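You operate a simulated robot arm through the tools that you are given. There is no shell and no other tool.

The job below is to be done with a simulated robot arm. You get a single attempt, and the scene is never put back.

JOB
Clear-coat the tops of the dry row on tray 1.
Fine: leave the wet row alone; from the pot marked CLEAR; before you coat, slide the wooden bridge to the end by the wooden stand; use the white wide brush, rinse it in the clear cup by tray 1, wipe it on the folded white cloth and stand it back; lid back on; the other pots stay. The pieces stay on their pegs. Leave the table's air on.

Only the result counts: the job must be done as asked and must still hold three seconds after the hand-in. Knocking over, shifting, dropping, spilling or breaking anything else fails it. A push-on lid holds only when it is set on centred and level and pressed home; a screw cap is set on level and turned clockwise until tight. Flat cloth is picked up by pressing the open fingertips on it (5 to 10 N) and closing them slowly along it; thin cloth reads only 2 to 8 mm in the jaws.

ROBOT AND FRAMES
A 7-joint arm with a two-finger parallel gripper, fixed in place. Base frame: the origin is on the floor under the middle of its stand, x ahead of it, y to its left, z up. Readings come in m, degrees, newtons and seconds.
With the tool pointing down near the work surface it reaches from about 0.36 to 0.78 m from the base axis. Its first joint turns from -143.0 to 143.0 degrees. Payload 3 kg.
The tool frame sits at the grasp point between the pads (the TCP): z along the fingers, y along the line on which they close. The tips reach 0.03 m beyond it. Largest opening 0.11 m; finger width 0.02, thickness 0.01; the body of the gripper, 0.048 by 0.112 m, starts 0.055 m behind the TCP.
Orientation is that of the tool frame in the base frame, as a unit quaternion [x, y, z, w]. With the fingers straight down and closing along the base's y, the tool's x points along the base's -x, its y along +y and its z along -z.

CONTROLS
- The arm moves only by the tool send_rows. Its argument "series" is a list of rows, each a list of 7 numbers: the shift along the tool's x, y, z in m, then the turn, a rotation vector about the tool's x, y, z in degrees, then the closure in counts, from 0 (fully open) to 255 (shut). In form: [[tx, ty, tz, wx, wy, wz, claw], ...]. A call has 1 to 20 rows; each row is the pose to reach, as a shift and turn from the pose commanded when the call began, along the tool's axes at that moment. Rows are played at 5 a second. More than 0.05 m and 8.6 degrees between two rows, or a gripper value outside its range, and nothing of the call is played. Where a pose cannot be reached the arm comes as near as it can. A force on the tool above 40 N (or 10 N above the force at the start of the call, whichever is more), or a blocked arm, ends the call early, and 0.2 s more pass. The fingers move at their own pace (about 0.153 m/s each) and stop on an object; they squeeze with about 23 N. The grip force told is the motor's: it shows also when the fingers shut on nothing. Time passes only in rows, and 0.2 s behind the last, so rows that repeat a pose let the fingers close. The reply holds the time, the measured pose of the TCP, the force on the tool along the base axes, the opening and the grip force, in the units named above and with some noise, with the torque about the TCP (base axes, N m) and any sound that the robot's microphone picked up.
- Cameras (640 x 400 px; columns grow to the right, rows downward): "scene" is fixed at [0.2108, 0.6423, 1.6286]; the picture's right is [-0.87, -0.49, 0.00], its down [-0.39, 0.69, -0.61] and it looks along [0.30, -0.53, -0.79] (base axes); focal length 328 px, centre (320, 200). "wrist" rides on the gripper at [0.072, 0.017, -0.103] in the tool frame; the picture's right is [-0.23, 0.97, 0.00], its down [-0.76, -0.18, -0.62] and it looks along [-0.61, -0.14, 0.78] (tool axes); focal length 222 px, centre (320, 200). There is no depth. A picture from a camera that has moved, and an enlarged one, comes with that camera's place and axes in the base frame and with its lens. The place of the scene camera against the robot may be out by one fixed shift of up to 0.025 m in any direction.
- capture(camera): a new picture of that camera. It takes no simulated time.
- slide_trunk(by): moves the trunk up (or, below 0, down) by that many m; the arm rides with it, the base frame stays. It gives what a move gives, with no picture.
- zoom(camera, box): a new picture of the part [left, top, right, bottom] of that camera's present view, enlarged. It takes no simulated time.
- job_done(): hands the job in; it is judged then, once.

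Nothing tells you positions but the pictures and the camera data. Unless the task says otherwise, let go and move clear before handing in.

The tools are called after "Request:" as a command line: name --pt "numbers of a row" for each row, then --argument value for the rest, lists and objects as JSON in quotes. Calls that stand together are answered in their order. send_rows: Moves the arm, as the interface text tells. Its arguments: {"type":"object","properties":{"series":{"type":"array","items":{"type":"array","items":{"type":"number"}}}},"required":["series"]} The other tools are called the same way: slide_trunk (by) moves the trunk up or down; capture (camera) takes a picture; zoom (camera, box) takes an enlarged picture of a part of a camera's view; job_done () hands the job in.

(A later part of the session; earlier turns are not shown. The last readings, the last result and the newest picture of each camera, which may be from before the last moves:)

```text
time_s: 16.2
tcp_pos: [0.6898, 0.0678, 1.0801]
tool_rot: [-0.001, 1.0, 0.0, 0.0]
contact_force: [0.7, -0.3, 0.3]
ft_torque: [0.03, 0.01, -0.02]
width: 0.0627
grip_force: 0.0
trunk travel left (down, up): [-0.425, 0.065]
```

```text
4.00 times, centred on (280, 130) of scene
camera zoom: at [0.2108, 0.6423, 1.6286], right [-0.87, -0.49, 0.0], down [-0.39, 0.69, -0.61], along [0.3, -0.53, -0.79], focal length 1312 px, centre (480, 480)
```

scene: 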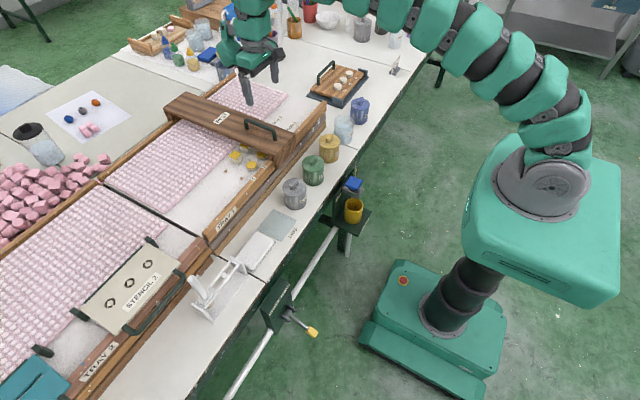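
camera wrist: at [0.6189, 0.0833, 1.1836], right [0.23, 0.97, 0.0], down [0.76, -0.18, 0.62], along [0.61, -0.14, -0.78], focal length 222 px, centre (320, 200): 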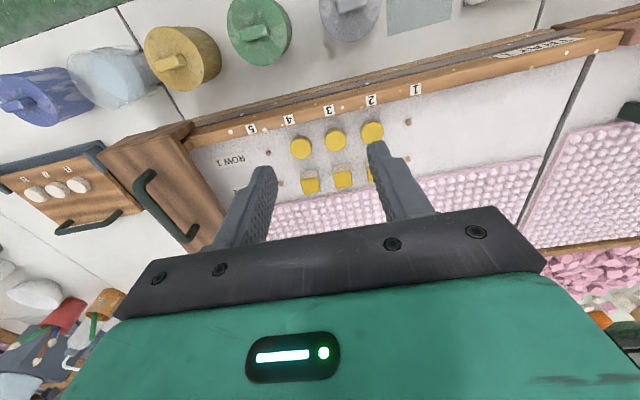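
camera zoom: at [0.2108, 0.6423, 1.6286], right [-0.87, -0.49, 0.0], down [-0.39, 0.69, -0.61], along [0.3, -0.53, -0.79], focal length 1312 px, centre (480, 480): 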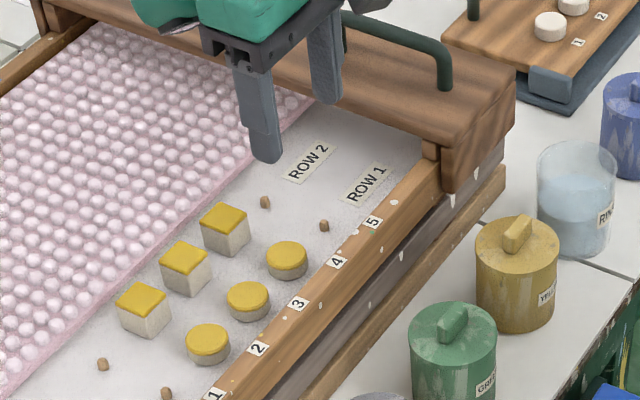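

Six pieces are visible: three round in row 1, three square in row 2. I need to see which row looks wet.

Request:
zoom --camera "wrist" --box '[280, 100, 400, 200]'

Request:
zoom --camera "scene" --box '[220, 120, 290, 180]'

Request:
zoom --camera "scene" --box '[245, 125, 280, 150]'

```text
4.00 times, centred on (340, 150) of wrist
camera zoom: at [0.6189, 0.0833, 1.1836], right [0.23, 0.97, 0.0], down [0.76, -0.18, 0.62], along [0.61, -0.14, -0.78], focal length 888 px, centre (240, 400)
```

zoom: 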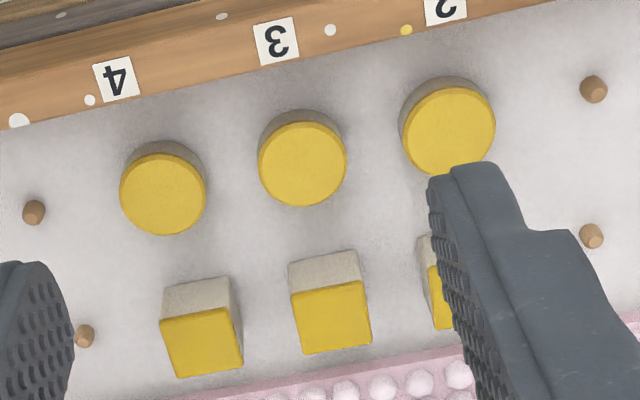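

```text
6.67 times, centred on (255, 150) of scene
camera zoom: at [0.2108, 0.6423, 1.6286], right [-0.87, -0.49, 0.0], down [-0.39, 0.69, -0.61], along [0.3, -0.53, -0.79], focal length 2187 px, centre (753, 533)
```

zoom: 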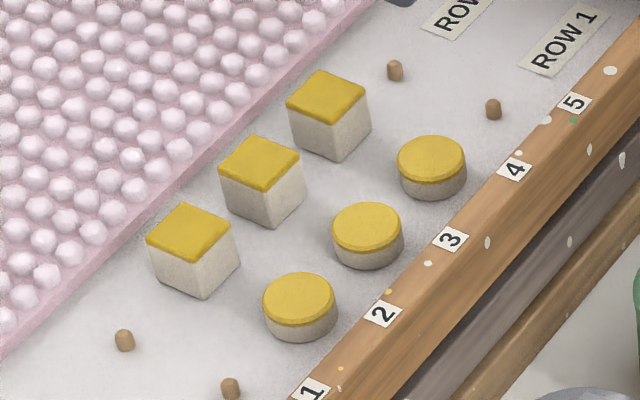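

```text
16.00 times, centred on (262, 138) of scene
camera zoom: at [0.2108, 0.6423, 1.6286], right [-0.87, -0.49, 0.0], down [-0.39, 0.69, -0.61], along [0.3, -0.53, -0.79], focal length 5249 px, centre (1240, 1200)
```

zoom: 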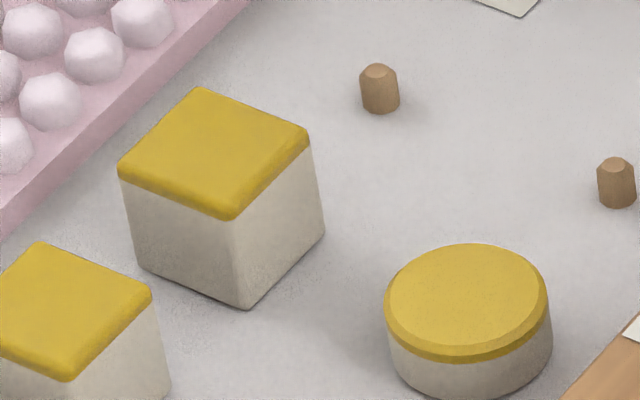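

Request:
send_rows --pt "0.0 0.0 0.04 0 0 0 0" --pt "0.0 0.0 0.08 0 0 0 0" --pt "0.0 0.0 0.1 0 0 0 0" --pt "0.0 0.0 0.1 0 0 0 0"

Request:
zoom --camera "wrist" --box '[240, 60, 440, 220]'

Request:
capture --camera "wrist"

```text
time_s: 17.2
tcp_pos: [0.6924, 0.0682, 0.9791]
tool_rot: [0.0, 1.0, -0.001, 0.0]
contact_force: [0.2, -0.5, 0.6]
ft_torque: [0.01, 0.02, 0.02]
width: 0.1098
grip_force: 0.1
trunk travel left (down, up): [-0.425, 0.065]
```

```text
2.50 times, centred on (340, 140) of wrist
camera zoom: at [0.6193, 0.083, 1.0831], right [0.23, 0.97, 0.0], down [0.76, -0.18, 0.62], along [0.61, -0.14, -0.78], focal length 555 px, centre (270, 350)
```

zoom: 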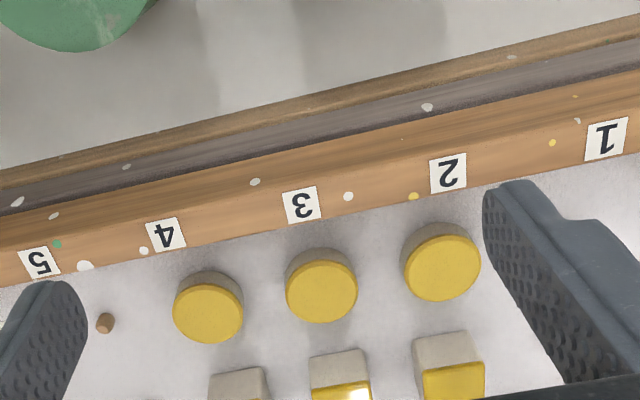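

```text
taken
camera wrist: at [0.6193, 0.083, 1.0831], right [0.23, 0.97, 0.0], down [0.76, -0.18, 0.62], along [0.61, -0.14, -0.78], focal length 222 px, centre (320, 200)
```

wrist: 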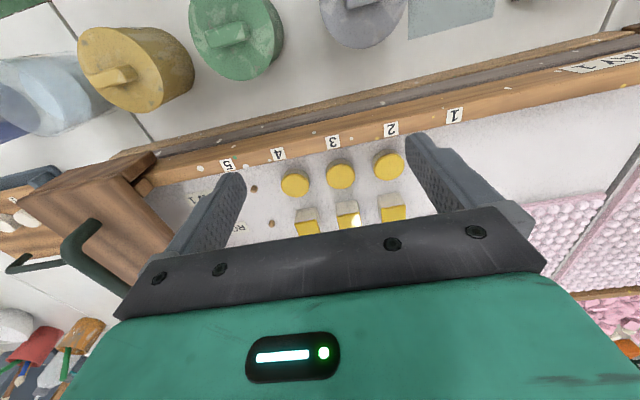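

The middle square shows a bright highlight, suggesting row 2 (squares) is wet. I'll check whether the rounds show the same from the equivalent viewpoint.

Request:
send_rows --pt "0.03 0.0 0.0 0 0 0 0" --pt "0.064 0.0 0.0 0 0 0 0" --pt "0.064 0.0 0.0 0 0 0 0"

Request:
zoom --camera "wrist" --box '[240, 120, 440, 240]'

Request:
capture --camera "wrist"

```text
time_s: 18.0
tcp_pos: [0.628, 0.0655, 0.9803]
tool_rot: [0.0, 1.0, 0.001, 0.0]
contact_force: [-0.3, 0.1, 0.2]
ft_torque: [0.0, -0.05, 0.01]
width: 0.1098
grip_force: 0.1
trunk travel left (down, up): [-0.425, 0.065]
```

```text
3.20 times, centred on (340, 180) of wrist
camera zoom: at [0.5548, 0.0821, 1.0842], right [0.23, 0.97, 0.0], down [0.76, -0.18, 0.62], along [0.61, -0.14, -0.78], focal length 711 px, centre (256, 264)
```

zoom: 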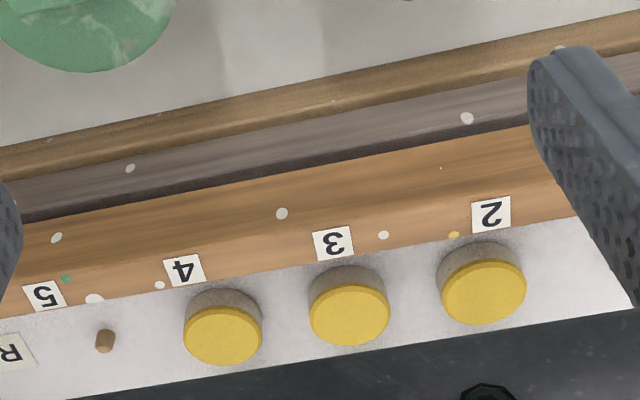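

```text
taken
camera wrist: at [0.5548, 0.0821, 1.0842], right [0.23, 0.97, 0.0], down [0.76, -0.18, 0.62], along [0.61, -0.14, -0.78], focal length 222 px, centre (320, 200)
```

wrist: 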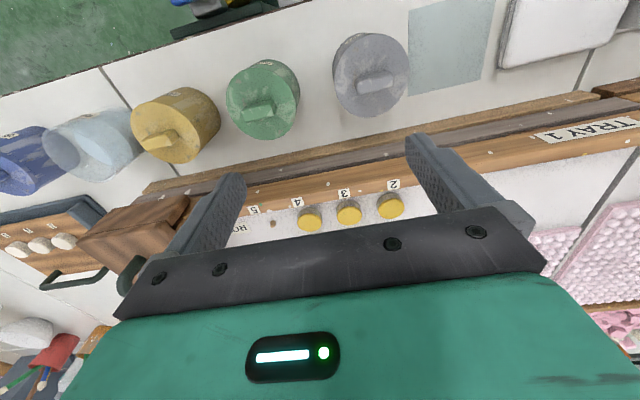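

Rounds show no highlight in the same geometry, so row 1 (round) is the dry row and row 2 (square) is wet. Next I look at the white brush stand.

Request:
send_rows --pt "0.016 0.042 -0.01 0 0 0 0" --pt "0.032 0.084 -0.02 0 0 0 0" --pt "0.048 0.126 -0.03 0 0 0 0" --pt "0.064 0.168 -0.04 0 0 0 0" --pt "0.08 0.21 -0.05 0 0 0 0" --pt "0.096 0.252 -0.06 0 0 0 0" --pt "0.112 0.294 -0.07 0 0 0 0" --pt "0.128 0.335 -0.09 0 0 0 0" --pt "0.128 0.335 -0.09 0 0 0 0"

Request:
capture --camera "wrist"

Request:
zoom --camera "scene" --box '[170, 220, 310, 340]'

```text
time_s: 20.0
tcp_pos: [0.4983, 0.4006, 1.0711]
tool_rot: [-0.001, 1.0, 0.001, 0.0]
contact_force: [-0.8, 0.0, 0.2]
ft_torque: [0.02, -0.03, 0.01]
width: 0.1103
grip_force: 0.0
trunk travel left (down, up): [-0.425, 0.065]
```

```text
taken
camera wrist: at [0.4265, 0.4179, 1.1737], right [0.23, 0.97, 0.0], down [0.76, -0.18, 0.62], along [0.61, -0.14, -0.78], focal length 222 px, centre (320, 200)
```

wrist: 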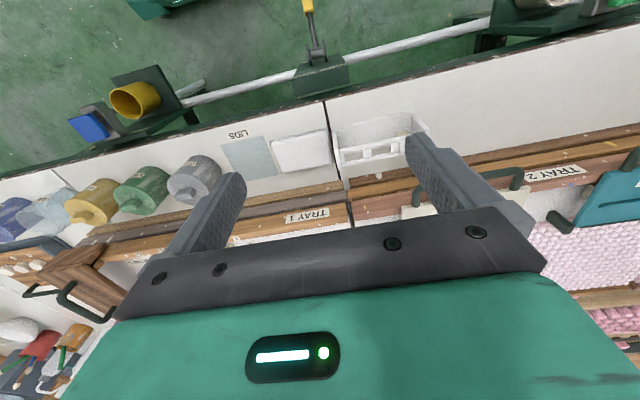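

```text
3.33 times, centred on (240, 280) of scene
camera zoom: at [0.2108, 0.6423, 1.6286], right [-0.87, -0.49, 0.0], down [-0.39, 0.69, -0.61], along [0.3, -0.53, -0.79], focal length 1094 px, centre (587, -67)
```

zoom: 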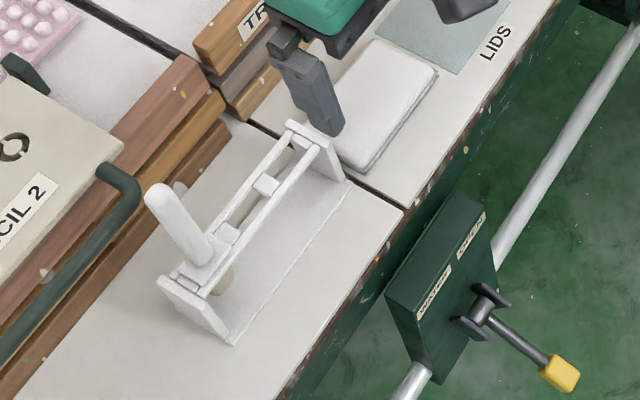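

Request:
send_rows --pt "0.0 0.04 0.0 0 0 0 0" --pt "0.0 0.08 0.0 0 0 0 0" --pt "0.0 0.1 0.0 0 0 0 0" --pt "0.0 0.1 0.0 0 0 0 0"

Request:
capture --camera "wrist"

Request:
zoom --camera "wrist" --box '[220, 100, 420, 220]'

Request:
zoom --camera "wrist" --box '[100, 100, 300, 240]'

```text
time_s: 21.0
tcp_pos: [0.4989, 0.5011, 1.0698]
tool_rot: [-0.001, 1.0, -0.001, 0.0]
contact_force: [-0.8, 0.4, 0.3]
ft_torque: [-0.01, 0.02, -0.02]
width: 0.1099
grip_force: 0.0
trunk travel left (down, up): [-0.425, 0.065]
```

```text
taken
camera wrist: at [0.427, 0.5183, 1.1726], right [0.23, 0.97, 0.0], down [0.76, -0.18, 0.62], along [0.61, -0.14, -0.78], focal length 222 px, centre (320, 200)
```

wrist: 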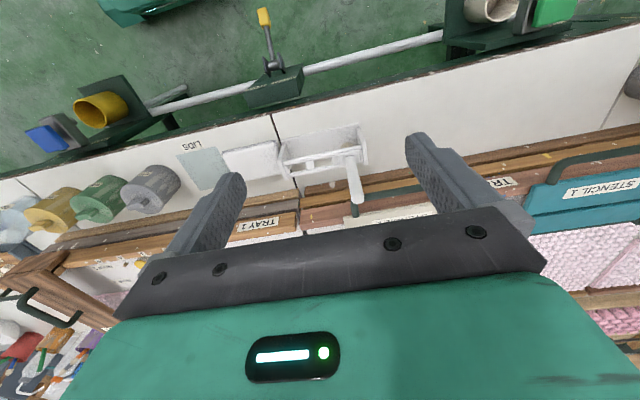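

```text
3.20 times, centred on (320, 160) of wrist
camera zoom: at [0.427, 0.5183, 1.1726], right [0.23, 0.97, 0.0], down [0.76, -0.18, 0.62], along [0.61, -0.14, -0.78], focal length 711 px, centre (320, 328)
```

zoom: 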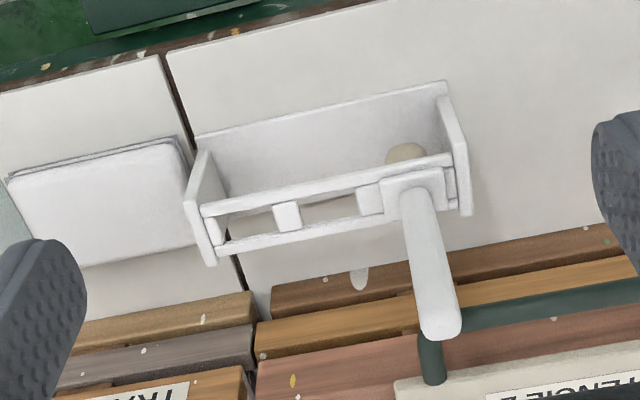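

```text
2.86 times, centred on (200, 170) of wrist
camera zoom: at [0.427, 0.5183, 1.1726], right [0.23, 0.97, 0.0], down [0.76, -0.18, 0.62], along [0.61, -0.14, -0.78], focal length 635 px, centre (663, 286)
```

zoom: 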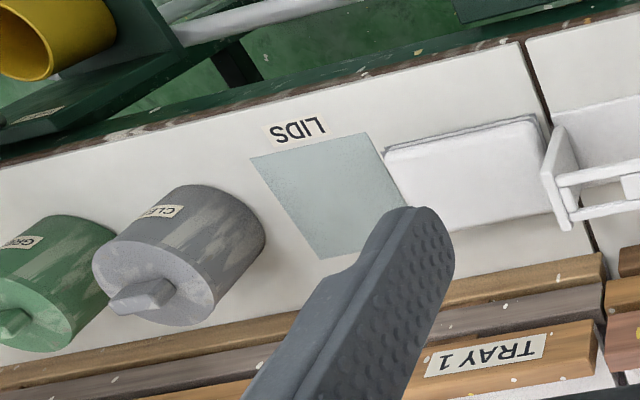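

The brush stands at roughly (0.60–0.62, 0.52) with its handle up to z≈0.96 and collar on the rails. I'll move above it to align.

Request:
send_rows --pt "-0.04 0.01 0.0 0 0 0 0" --pt "-0.08 0.02 0.0 0 0 0 0" --pt "-0.1 0.023 0.0 0 0 0 0" --pt "-0.1 0.023 0.0 0 0 0 0"

Request:
capture --camera "wrist"

Request:
zoom --camera "wrist" --box '[240, 40, 400, 200]'

Request:
zoom --camera "scene" --box '[150, 180, 330, 330]'

```text
time_s: 22.0
tcp_pos: [0.5797, 0.5217, 1.0715]
tool_rot: [0.0, 1.0, 0.0, 0.0]
contact_force: [0.7, 0.3, -0.4]
ft_torque: [-0.02, 0.0, 0.0]
width: 0.1101
grip_force: 0.1
out of reach, approached as far as the arm can: row 3, 4
trunk travel left (down, up): [-0.425, 0.065]
```

```text
taken
camera wrist: at [0.5064, 0.5382, 1.174], right [0.23, 0.97, 0.0], down [0.76, -0.18, 0.62], along [0.61, -0.14, -0.78], focal length 222 px, centre (320, 200)
```

wrist: 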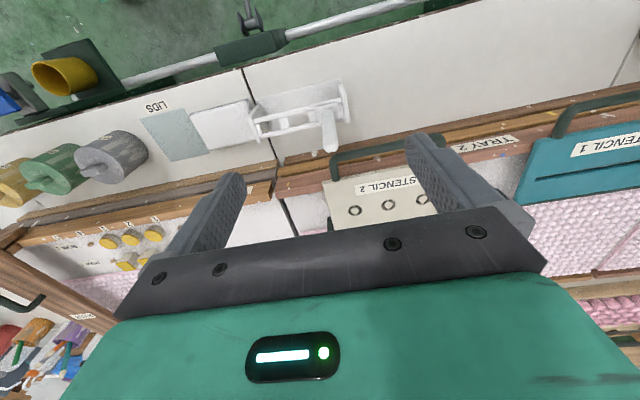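

```text
2.50 times, centred on (320, 120) of wrist
camera zoom: at [0.5064, 0.5382, 1.174], right [0.23, 0.97, 0.0], down [0.76, -0.18, 0.62], along [0.61, -0.14, -0.78], focal length 555 px, centre (320, 400)
```

zoom: 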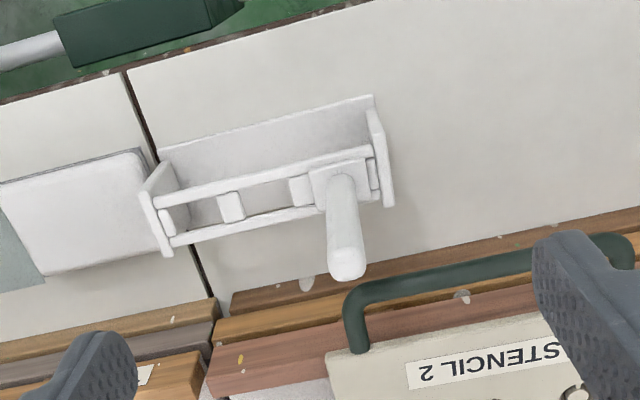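

```text
2.67 times, centred on (240, 255) of scene
camera zoom: at [0.2108, 0.6423, 1.6286], right [-0.87, -0.49, 0.0], down [-0.39, 0.69, -0.61], along [0.3, -0.53, -0.79], focal length 875 px, centre (533, 53)
```

zoom: 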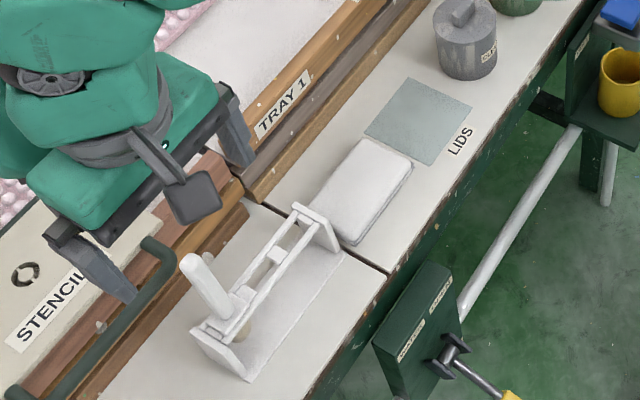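

The brush (≈(0.608, 0.525), top z≈0.95) is at 0.80 m, slightly beyond the vertical-tool limit of 0.78 m. I'll test how the limit changes with height relative to the shoulder, since the trunk can then help.

Request:
send_rows --pt "0.0 0.0 -0.04 0 0 0 0" --pt "0.0 0.0 -0.08 0 0 0 0" --pt "-0.02 -0.0 -0.08 0 0 0 0" --pt "-0.04 0.0 -0.08 0 0 0 0" --pt "-0.06 0.0 -0.08 0 0 0 0" --pt "-0.06 0.0 -0.08 0 0 0 0"

```text
time_s: 23.4
tcp_pos: [0.5865, 0.4995, 1.1193]
tool_rot: [-0.001, 1.0, 0.0, 0.0]
contact_force: [-0.2, -0.2, -0.9]
ft_torque: [-0.02, 0.06, 0.03]
width: 0.1099
grip_force: 0.0
out of reach, approached as far as the arm can: row 1, 2, 3, 4, 5, 6
trunk travel left (down, up): [-0.425, 0.065]
```

Reach shrinks when higher and peaks around 0.79 m, so for the brush I'll tilt the tool a bit outward later. First the lid of the CLEAR pot: I move back over to it.

Request:
send_rows --pt "0.04 -0.03 0.0 0 0 0 0" --pt "0.06 -0.075 0.0 0 0 0 0" --pt "0.06 -0.12 0.0 0 0 0 0" --pt "0.06 -0.165 0.01 0 0 0 0" --pt "0.06 -0.21 0.02 0 0 0 0" --pt "0.06 -0.255 0.03 0 0 0 0" --pt "0.06 -0.3 0.04 0 0 0 0" --pt "0.06 -0.345 0.05 0 0 0 0" --pt "0.06 -0.38 0.06 0 0 0 0" --pt "0.06 -0.38 0.06 0 0 0 0"

Request:
capture --camera "wrist"

```text
time_s: 25.6
tcp_pos: [0.5272, 0.1191, 1.0607]
tool_rot: [-0.002, 1.0, 0.0, 0.0]
contact_force: [0.2, 0.4, 0.2]
ft_torque: [-0.01, -0.01, 0.03]
width: 0.1102
grip_force: 0.0
trunk travel left (down, up): [-0.425, 0.065]
```

```text
taken
camera wrist: at [0.4551, 0.1341, 1.164], right [0.23, 0.97, 0.0], down [0.76, -0.18, 0.62], along [0.61, -0.14, -0.78], focal length 222 px, centre (320, 200)
```

wrist: 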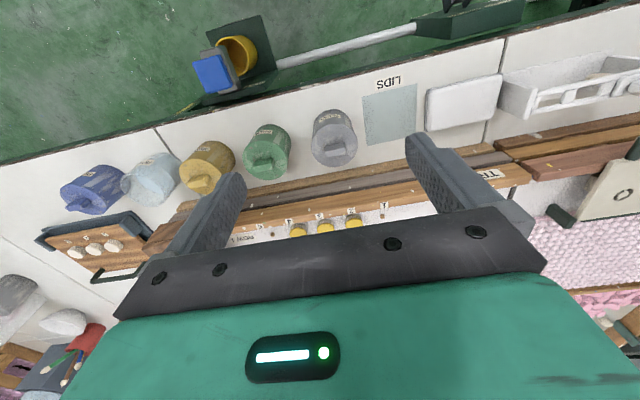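

Request:
send_rows --pt "-0.04 0.002 0.02 0 0 0 0" --pt "-0.08 0.004 0.05 0 0 0 0" --pt "-0.084 0.004 0.09 0 0 0 80" --pt "-0.084 0.004 0.1 0 0 0 120" --pt "-0.084 0.004 0.1 0 0 0 120"

Request:
capture --camera "wrist"

Request:
zoom --camera "wrist" --box '[240, 60, 400, 200]'

Request:
zoom --camera "scene" --box '[230, 120, 370, 220]'

```text
time_s: 26.8
tcp_pos: [0.6094, 0.1222, 0.9608]
tool_rot: [0.0, 1.0, -0.001, -0.001]
contact_force: [0.0, 0.3, 0.3]
ft_torque: [-0.03, 0.01, 0.0]
width: 0.0582
grip_force: 0.0
trunk travel left (down, up): [-0.425, 0.065]
```

```text
taken
camera wrist: at [0.5386, 0.1378, 1.0641], right [0.23, 0.97, 0.0], down [0.76, -0.18, 0.62], along [0.61, -0.14, -0.78], focal length 222 px, centre (320, 200)
```

wrist: 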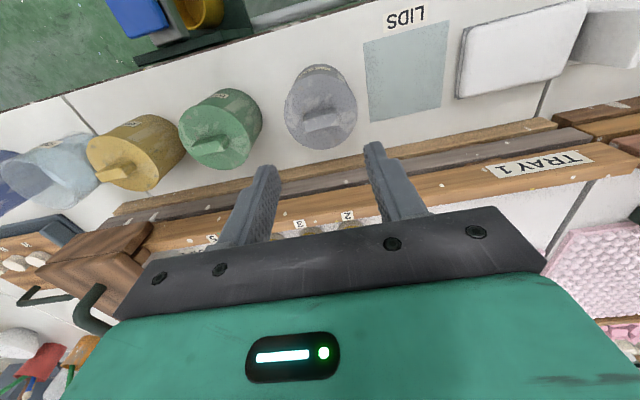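

```text
2.86 times, centred on (320, 130) of wrist
camera zoom: at [0.5386, 0.1378, 1.0641], right [0.23, 0.97, 0.0], down [0.76, -0.18, 0.62], along [0.61, -0.14, -0.78], focal length 635 px, centre (320, 400)
```

zoom: 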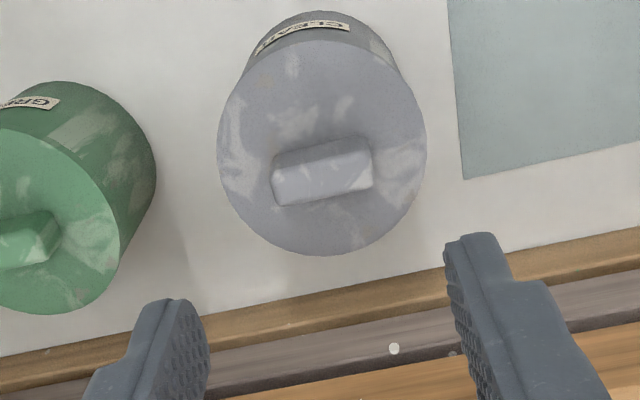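

```text
4.00 times, centred on (300, 170) of scene
camera zoom: at [0.2108, 0.6423, 1.6286], right [-0.87, -0.49, 0.0], down [-0.39, 0.69, -0.61], along [0.3, -0.53, -0.79], focal length 1312 px, centre (400, 320)
```

zoom: 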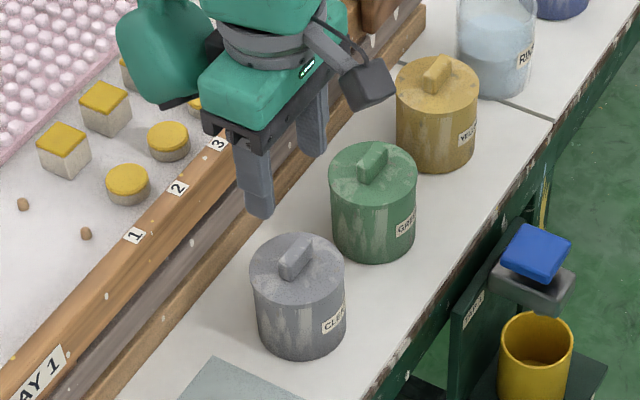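

The knob is centered under the gripper (knob ≈ (0.61, 0.122, 0.85), 33 mm long along y). I descend gently to straddle it.

Request:
send_rows --pt "0 0 0.03 0 0 0 120" --pt "0 0 0.05 0 0 0 120" --pt "0 0 0.065 0 0 0 120" --pt "0 0 0.072 0 0 0 120" --pt "0 0 0.077 0 0 0 120" --pt "0 0 0.077 0 0 0 120"

Request:
capture --camera "wrist"

Request:
zoom --camera "scene" --box '[260, 150, 340, 210]'

```text
time_s: 28.2
tcp_pos: [0.6113, 0.1213, 0.8835]
tool_rot: [-0.001, 1.0, 0.0, 0.0]
contact_force: [-0.5, -0.4, -0.2]
ft_torque: [0.01, -0.03, -0.01]
width: 0.0583
grip_force: 0.0
trunk travel left (down, up): [-0.425, 0.065]
```

```text
taken
camera wrist: at [0.5385, 0.1374, 0.9865], right [0.23, 0.97, 0.0], down [0.76, -0.18, 0.62], along [0.61, -0.14, -0.78], focal length 222 px, centre (320, 200)
```

wrist: 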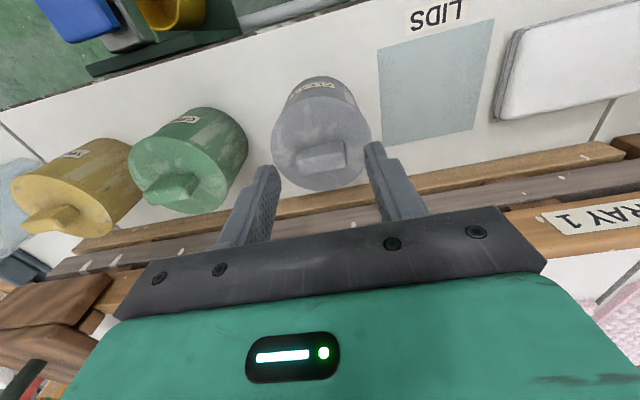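

```text
6.67 times, centred on (300, 180) of scene
camera zoom: at [0.2108, 0.6423, 1.6286], right [-0.87, -0.49, 0.0], down [-0.39, 0.69, -0.61], along [0.3, -0.53, -0.79], focal length 2187 px, centre (453, 333)
```

zoom: 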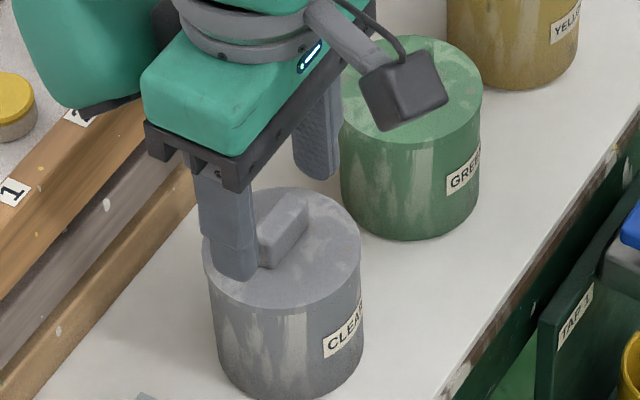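

Request:
send_rows --pt "0.002 0 0.004 0 0 0 120" --pt "0.003 0 0.008 0 0 0 120" --pt "0.003 0 0.012 0 0 0 120" --pt "0.003 0 0.012 0 0 0 120"

```text
time_s: 29.2
tcp_pos: [0.6075, 0.1214, 0.8701]
tool_rot: [-0.001, 1.0, 0.0, -0.002]
contact_force: [-0.6, 0.3, 0.5]
ft_torque: [0.0, 0.01, -0.01]
width: 0.0583
grip_force: 0.1
trunk travel left (down, up): [-0.425, 0.065]
```

Request:
send_rows --pt "0 0 0.004 0 0 0 120" --pt "0 0 0.004 0 0 0 160" --pt "0 0 0.004 0 0 0 200" --pt "0 0 0.004 0 0 0 255" --pt "0 0 0.004 0 0 0 255" --pt "0 0 0.004 0 0 0 255"

Request:
zoom --camera "scene" --box '[260, 150, 340, 210]'

Request:
zoom --camera "wrist" --box '[240, 60, 400, 200]'

```text
time_s: 30.6
tcp_pos: [0.6074, 0.1228, 0.8705]
tool_rot: [-0.001, 1.0, 0.0, 0.002]
contact_force: [5.9, 10.6, 33.5]
ft_torque: [0.36, -0.28, -0.01]
width: 0.0326
grip_force: 22.8
trunk travel left (down, up): [-0.425, 0.065]
```

```text
6.67 times, centred on (300, 180) of scene
camera zoom: at [0.2108, 0.6423, 1.6286], right [-0.87, -0.49, 0.0], down [-0.39, 0.69, -0.61], along [0.3, -0.53, -0.79], focal length 2187 px, centre (453, 333)
```

zoom: 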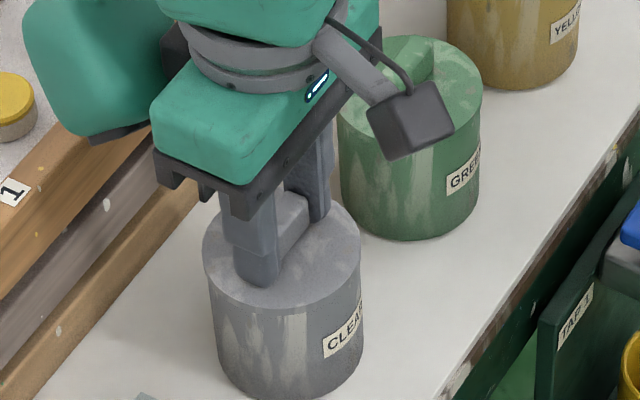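

```text
2.86 times, centred on (320, 130) of wrist
camera zoom: at [0.535, 0.1385, 0.9719], right [0.23, 0.97, 0.0], down [0.76, -0.18, 0.63], along [0.61, -0.14, -0.78], focal length 635 px, centre (320, 400)
```

zoom: 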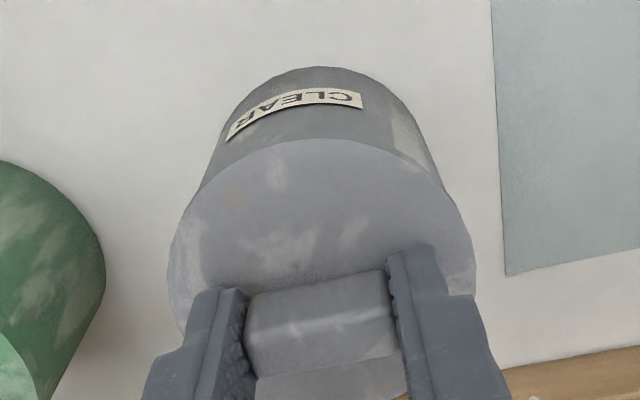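

The knob is gripped (32.6 mm) with fingertips on the lid. I'll unload and then lift slowly.

Request:
send_rows --pt "0 -0.001 -0.004 0 0 0 255" --pt "0 -0.001 -0.007 0 0 0 255" --pt "0 -0.001 -0.01 0 0 0 255" --pt "0 -0.001 -0.013 0 0 0 255" --pt "0 -0.001 -0.016 0 0 0 255" --pt "0 -0.001 -0.02 0 0 0 255" --pt "0 -0.001 -0.02 0 0 0 255"

Request:
zoom --camera "scene" --box '[260, 150, 340, 210]'

```text
time_s: 32.2
tcp_pos: [0.6074, 0.1205, 0.8879]
tool_rot: [-0.001, 1.0, -0.001, -0.001]
contact_force: [0.5, 0.7, -0.5]
ft_torque: [-0.01, 0.04, -0.02]
width: 0.0327
grip_force: 22.7
trunk travel left (down, up): [-0.425, 0.065]
heard: snap
```

```text
6.67 times, centred on (300, 180) of scene
camera zoom: at [0.2108, 0.6423, 1.6286], right [-0.87, -0.49, 0.0], down [-0.39, 0.69, -0.61], along [0.3, -0.53, -0.79], focal length 2187 px, centre (453, 333)
```

zoom: 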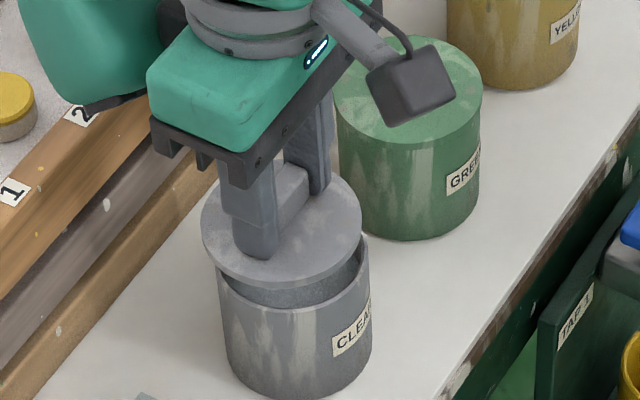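

The lid snapped off. The pot may have shifted a few mm; I raise the lid and look.

Request:
send_rows --pt "0 0 -0.03 0 0 0 255" --pt "0 0 -0.07 0 0 0 255" --pt "0 0 -0.1 0 0 0 255" --pt "0 0 -0.1 0 0 0 255"

Request:
capture --camera "wrist"

Request:
zoom --camera "scene" --box '[260, 150, 340, 210]'

Request:
zoom --camera "scene" --box '[230, 140, 350, 260]'

```text
time_s: 33.2
tcp_pos: [0.607, 0.1211, 0.9872]
tool_rot: [-0.001, 1.0, 0.0, -0.001]
contact_force: [-0.4, 0.3, -0.1]
ft_torque: [0.01, -0.01, -0.03]
width: 0.0327
grip_force: 22.7
trunk travel left (down, up): [-0.425, 0.065]
```

```text
taken
camera wrist: at [0.5346, 0.1372, 1.0899], right [0.23, 0.97, 0.0], down [0.76, -0.18, 0.62], along [0.61, -0.14, -0.78], focal length 222 px, centre (320, 200)
```

wrist: 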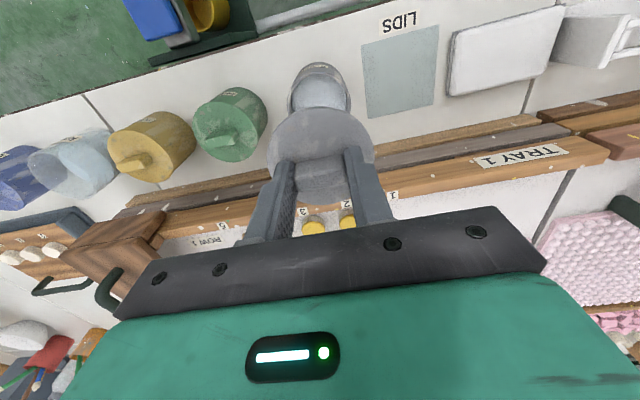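

```text
6.67 times, centred on (300, 180) of scene
camera zoom: at [0.2108, 0.6423, 1.6286], right [-0.87, -0.49, 0.0], down [-0.39, 0.69, -0.61], along [0.3, -0.53, -0.79], focal length 2187 px, centre (453, 333)
```

zoom: 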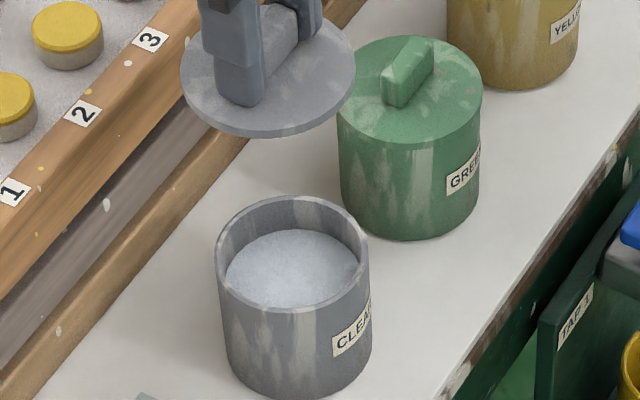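

```text
3.33 times, centred on (290, 200) of scene
camera zoom: at [0.2108, 0.6423, 1.6286], right [-0.87, -0.49, 0.0], down [-0.39, 0.69, -0.61], along [0.3, -0.53, -0.79], focal length 1094 px, centre (420, 200)
```

zoom: 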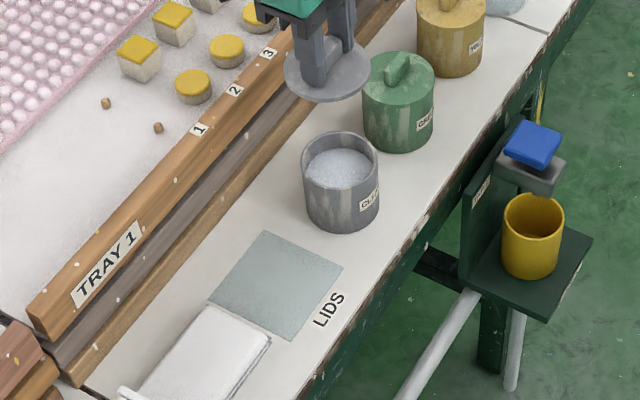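

Pot is open; it moved only ~5 mm. The LIDS mat centre is about (0.609, 0.228) on a table at z≈0.757. I carry the lid there and set it down.

Request:
send_rows --pt "0 0.035 0 0 0 0 255" --pt "-0.001 0.075 0.0 0 0 0 255" --pt "-0.002 0.106 0.02 0 0 0 255" --pt "-0.002 0.106 0.06 0 0 0 255" --pt "-0.002 0.106 0.1 0 0 0 255" --pt "-0.002 0.106 0.14 0 0 0 255" --pt "-0.002 0.106 0.155 0 0 0 255" --pt "-0.002 0.106 0.155 0 0 0 255"

Request:
capture --camera "wrist"

Request:
zoom --camera "scene" --box '[230, 180, 330, 260]'

```text
time_s: 35.0
tcp_pos: [0.6089, 0.2263, 0.8322]
tool_rot: [-0.002, 1.0, 0.0, -0.001]
contact_force: [-0.1, -0.2, 0.3]
ft_torque: [0.0, 0.0, 0.0]
width: 0.0329
grip_force: 22.5
trunk travel left (down, up): [-0.425, 0.065]
```

```text
taken
camera wrist: at [0.5376, 0.2428, 0.9355], right [0.23, 0.97, 0.0], down [0.76, -0.18, 0.62], along [0.61, -0.14, -0.78], focal length 222 px, centre (320, 200)
```

wrist: 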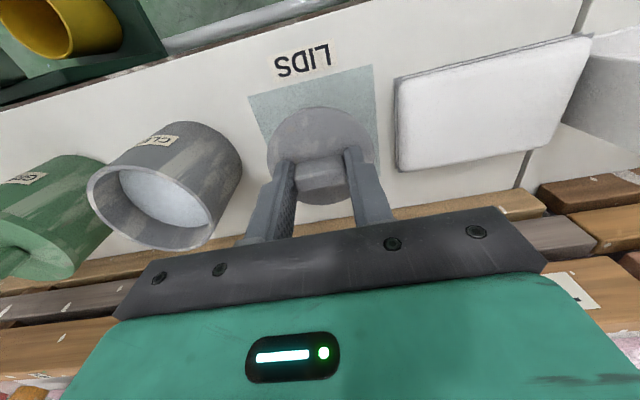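

```text
5.00 times, centred on (280, 220) of scene
camera zoom: at [0.2108, 0.6423, 1.6286], right [-0.87, -0.49, 0.0], down [-0.39, 0.69, -0.61], along [0.3, -0.53, -0.79], focal length 1640 px, centre (520, 100)
```

zoom: 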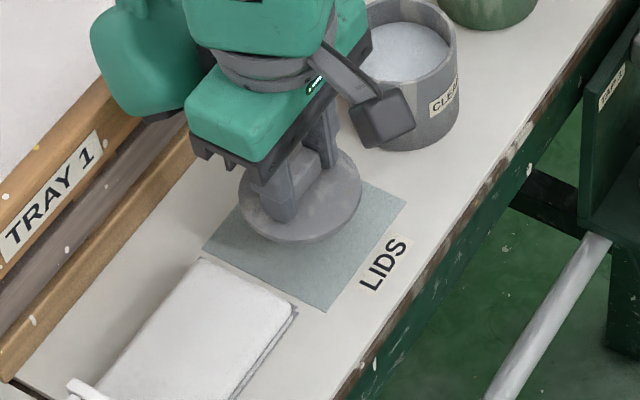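

Request:
send_rows --pt "0 0.001 0.006 0 0 0 255" --pt "0 0.001 0.012 0 0 0 255" --pt "0 0.001 0.018 0 0 0 255" --pt "0 0.001 0.022 0 0 0 255" --pt "0 0.001 0.022 0 0 0 255"

Request:
zoom --camera "scene" --box '[230, 180, 330, 260]'

```text
time_s: 36.0
tcp_pos: [0.6095, 0.2293, 0.8185]
tool_rot: [-0.001, 1.0, 0.002, 0.004]
contact_force: [-22.0, -4.7, 19.4]
ft_torque: [0.17, -3.18, -0.63]
width: 0.0331
grip_force: 23.1
trunk travel left (down, up): [-0.425, 0.065]
stopped in row 4: the force on the tool passed its limit at 44 N (the readings are from after the stop); the commanded pose is now the measured one
```

```text
5.00 times, centred on (280, 220) of scene
camera zoom: at [0.2108, 0.6423, 1.6286], right [-0.87, -0.49, 0.0], down [-0.39, 0.69, -0.61], along [0.3, -0.53, -0.79], focal length 1640 px, centre (520, 100)
```

zoom: 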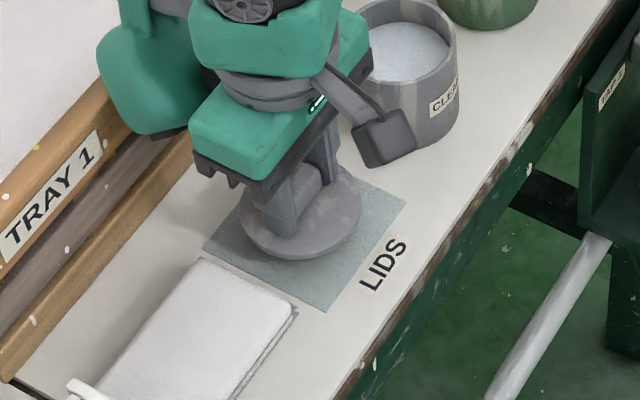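

The lid stopped short: the force points to a part of the wrist touching the tray rail (x≈0.70, z≈0.88). I back up a little and look closely at the geometry.

Request:
send_rows --pt "0.002 -0.002 -0.01 0 0 0 255" --pt "0.002 -0.002 -0.03 0 0.5 0 255" --pt "0.002 -0.002 -0.04 0 0.9 0 255" --pt "0.002 -0.002 -0.04 0 0.9 0 255"

Request:
zoom --camera "scene" --box '[200, 120, 340, 240]'

Request:
capture --camera "scene"

```text
time_s: 37.0
tcp_pos: [0.6094, 0.2279, 0.8551]
tool_rot: [-0.001, 1.0, 0.001, -0.005]
contact_force: [0.8, 1.3, -0.2]
ft_torque: [-0.03, 0.03, 0.04]
width: 0.0326
grip_force: 22.8
trunk travel left (down, up): [-0.425, 0.065]
```

```text
3.33 times, centred on (270, 180) of scene
camera zoom: at [0.2108, 0.6423, 1.6286], right [-0.87, -0.49, 0.0], down [-0.39, 0.69, -0.61], along [0.3, -0.53, -0.79], focal length 1094 px, centre (487, 267)
```

zoom: 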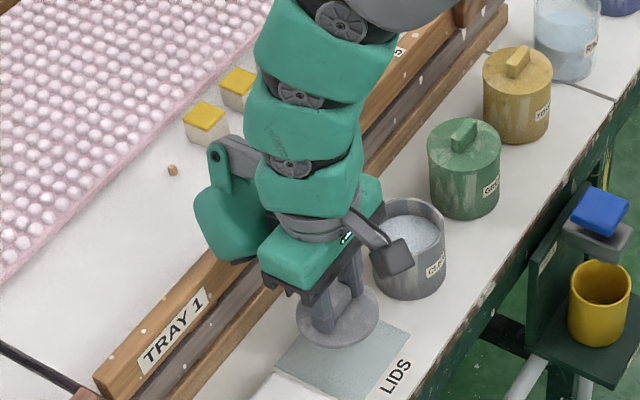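

```text
taken
```

scene: 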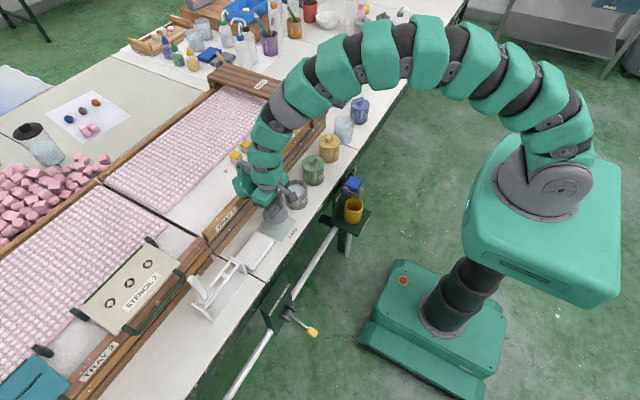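

A paddle-like part on the wrist's far side hits the rail. I'll raise and yaw the tool by −90° so that part points along +y instead, if it turns with the tool.

Request:
send_rows --pt "0 0 -0.03 0 0 0 255" --pt "0 0 -0.06 0 0 -8 255" --pt "0 0 -0.07 0 0 -16 255" --pt "0 0 -0.07 0 0 -24 255" --pt "0 0 -0.07 0 0 -32 255" --pt "0 0 -0.07 0 0 -40 255" --pt "0 0 -0.07 0 0 -45 255" --pt "0 0 -0.07 0 0 -45 255"

Request:
zoom --camera "scene" --box '[200, 120, 340, 240]'

Request:
capture --camera "wrist"

```text
time_s: 38.8
tcp_pos: [0.6089, 0.2265, 0.9258]
tool_rot: [-0.384, 0.923, 0.002, -0.005]
contact_force: [0.1, 0.4, 0.0]
ft_torque: [0.01, -0.01, -0.02]
width: 0.0326
grip_force: 22.9
trunk travel left (down, up): [-0.425, 0.065]
```

```text
3.33 times, centred on (270, 180) of scene
camera zoom: at [0.2108, 0.6423, 1.6286], right [-0.87, -0.49, 0.0], down [-0.39, 0.69, -0.61], along [0.3, -0.53, -0.79], focal length 1094 px, centre (487, 267)
```

zoom: 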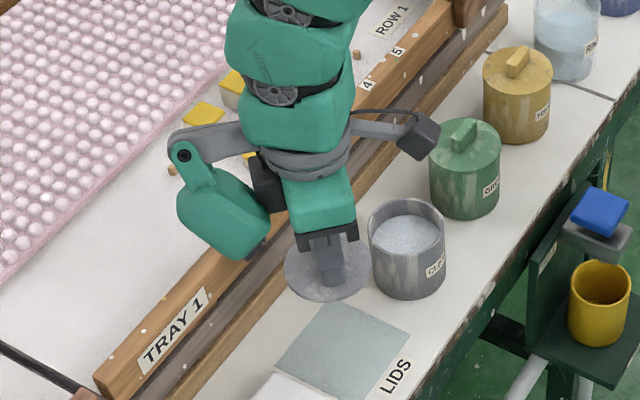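

```text
taken
camera wrist: at [0.5481, 0.186, 1.0289], right [-0.53, 0.85, 0.01], down [0.67, 0.41, 0.62], along [0.52, 0.33, -0.79], focal length 222 px, centre (320, 200)
```

wrist: 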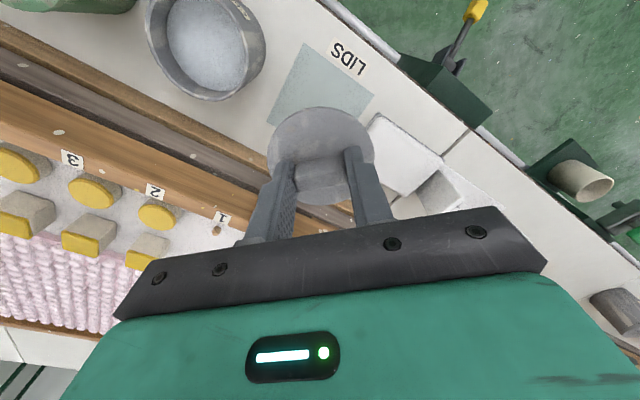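

The paddle turns with the tool. I finish the −90° yaw and lower the lid onto the mat.

Request:
send_rows --pt "0 0 0 0 0 -8 255" --pt "0 0 0 0 0 -16 255" --pt "0 0 0 0 0 -24 255" --pt "0 0 0 0 0 -32 255" --pt "0 0 0 0 0 -40 255" --pt "0 0 0 0 0 -45 255" --pt "0 0 0.04 0 0 -45 255" --pt "0 0 0.08 0 0 -45 255" --pt "0 0 0.1 0 0 -45 255" --pt "0 0 0.1 0 0 -45 255"

Request:
capture --camera "wrist"

Request:
zoom --camera "scene" --box '[200, 140, 340, 260]'

```text
time_s: 41.0
tcp_pos: [0.6082, 0.2261, 0.8258]
tool_rot: [0.708, -0.707, -0.004, 0.003]
contact_force: [1.0, 0.1, -1.0]
ft_torque: [-0.01, 0.0, 0.04]
width: 0.0329
grip_force: 23.0
trunk travel left (down, up): [-0.425, 0.065]
```

```text
taken
camera wrist: at [0.5938, 0.1535, 0.928], right [-0.97, 0.23, 0.01], down [0.18, 0.76, 0.62], along [0.13, 0.61, -0.78], focal length 222 px, centre (320, 200)
```

wrist: 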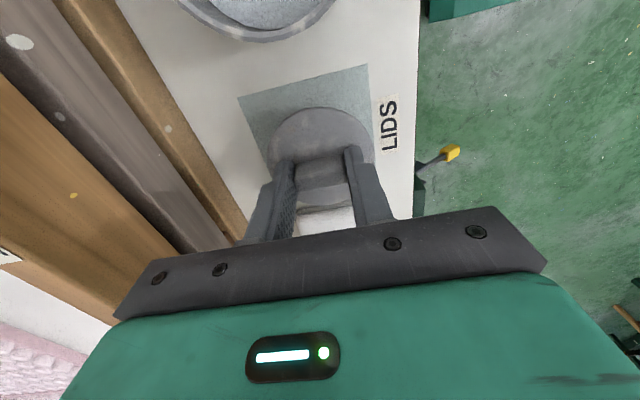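

```text
3.33 times, centred on (270, 200) of scene
camera zoom: at [0.2108, 0.6423, 1.6286], right [-0.87, -0.49, 0.0], down [-0.39, 0.69, -0.61], along [0.3, -0.53, -0.79], focal length 1094 px, centre (487, 200)
```

zoom: 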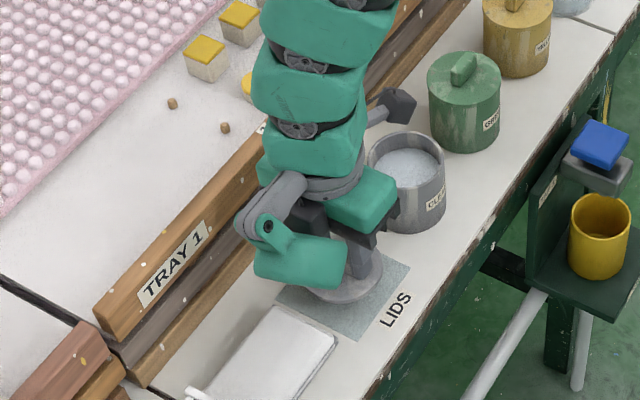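

Alignment over the mat looks right. I lower slowly until the lid touches.

Request:
send_rows --pt "0 0 0.004 0 0 0 255" --pt "0 0 0.008 0 0 0 255" --pt "0 0 0.012 0 0 0 255" --pt "0 0 0.015 0 0 0 255" --pt "0 0 0.015 0 0 0 255"

Request:
zoom --camera "scene" --box '[230, 180, 330, 260]'

```text
time_s: 42.2
tcp_pos: [0.6088, 0.2261, 0.81]
tool_rot: [0.708, -0.706, -0.004, 0.003]
contact_force: [0.4, 1.2, -0.1]
ft_torque: [0.03, 0.0, -0.01]
width: 0.033
grip_force: 23.0
trunk travel left (down, up): [-0.425, 0.065]
```

```text
5.00 times, centred on (280, 220) of scene
camera zoom: at [0.2108, 0.6423, 1.6286], right [-0.87, -0.49, 0.0], down [-0.39, 0.69, -0.61], along [0.3, -0.53, -0.79], focal length 1640 px, centre (520, 100)
```

zoom: 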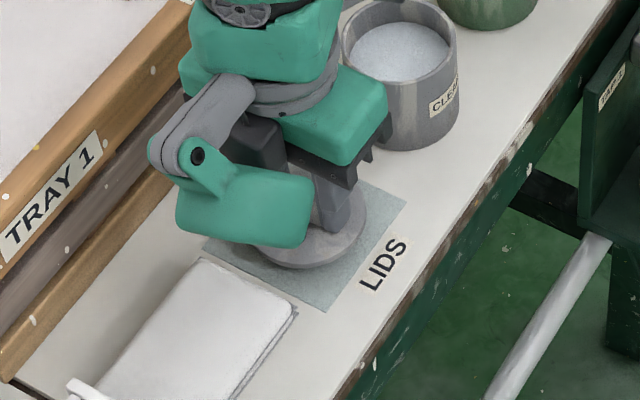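

Request:
send_rows --pt "0 0 0.003 0 0 0 255" --pt "0 0 0.006 0 0 0 255" --pt "0 0 0.009 0 0 0 255" --pt "0 0 0.009 0 0 0 255"

```text
time_s: 43.2
tcp_pos: [0.61, 0.2263, 0.8014]
tool_rot: [0.708, -0.707, -0.003, 0.003]
contact_force: [-0.1, 0.8, 9.1]
ft_torque: [-0.03, -0.17, -0.03]
width: 0.0329
grip_force: 22.9
trunk travel left (down, up): [-0.425, 0.065]
```

Contact at 9 N — the lid is down. I release and rise.

Request:
send_rows --pt "0 0 0 0 0 0 200" --pt "0 0 -0.001 0 0 0 140" --pt "0 0 -0.001 0 0 0 120" --pt "0 0 -0.02 0 0 0 120" --pt "0 0 -0.06 0 0 0 120" --pt "0 0 -0.1 0 0 0 120" --pt "0 0 -0.15 0 0 0 120" --pt "0 0 -0.2 0 0 0 60" --pt "0 0 -0.24 0 0 0 0" --pt "0 0 -0.24 0 0 0 0"

Request:
capture --camera "wrist"

Request:
zoom --camera "scene" --box '[160, 140, 340, 340]'

```text
time_s: 45.4
tcp_pos: [0.6105, 0.2269, 1.0424]
tool_rot: [0.708, -0.706, -0.004, 0.003]
contact_force: [0.2, 0.5, -0.6]
ft_torque: [-0.01, -0.02, 0.04]
width: 0.1099
grip_force: 0.0
trunk travel left (down, up): [-0.425, 0.065]
```

```text
taken
camera wrist: at [0.5961, 0.1536, 1.1453], right [-0.97, 0.23, 0.01], down [0.18, 0.76, 0.62], along [0.13, 0.61, -0.78], focal length 222 px, centre (320, 200)
```

wrist: 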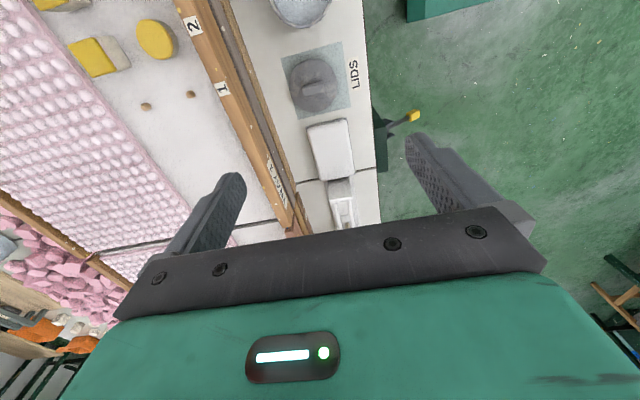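

```text
2.00 times, centred on (250, 240) of scene
camera zoom: at [0.2108, 0.6423, 1.6286], right [-0.87, -0.49, 0.0], down [-0.39, 0.69, -0.61], along [0.3, -0.53, -0.79], focal length 656 px, centre (460, 120)
```

zoom: 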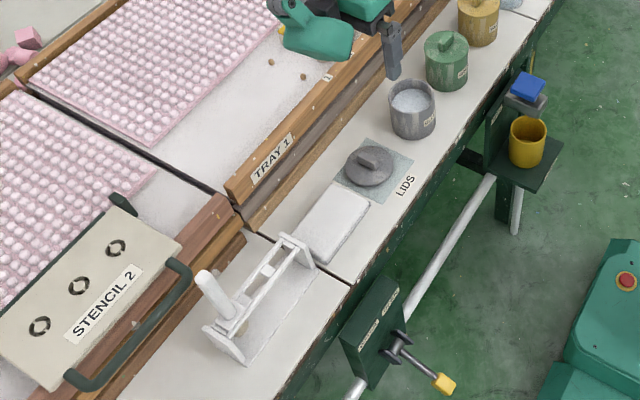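

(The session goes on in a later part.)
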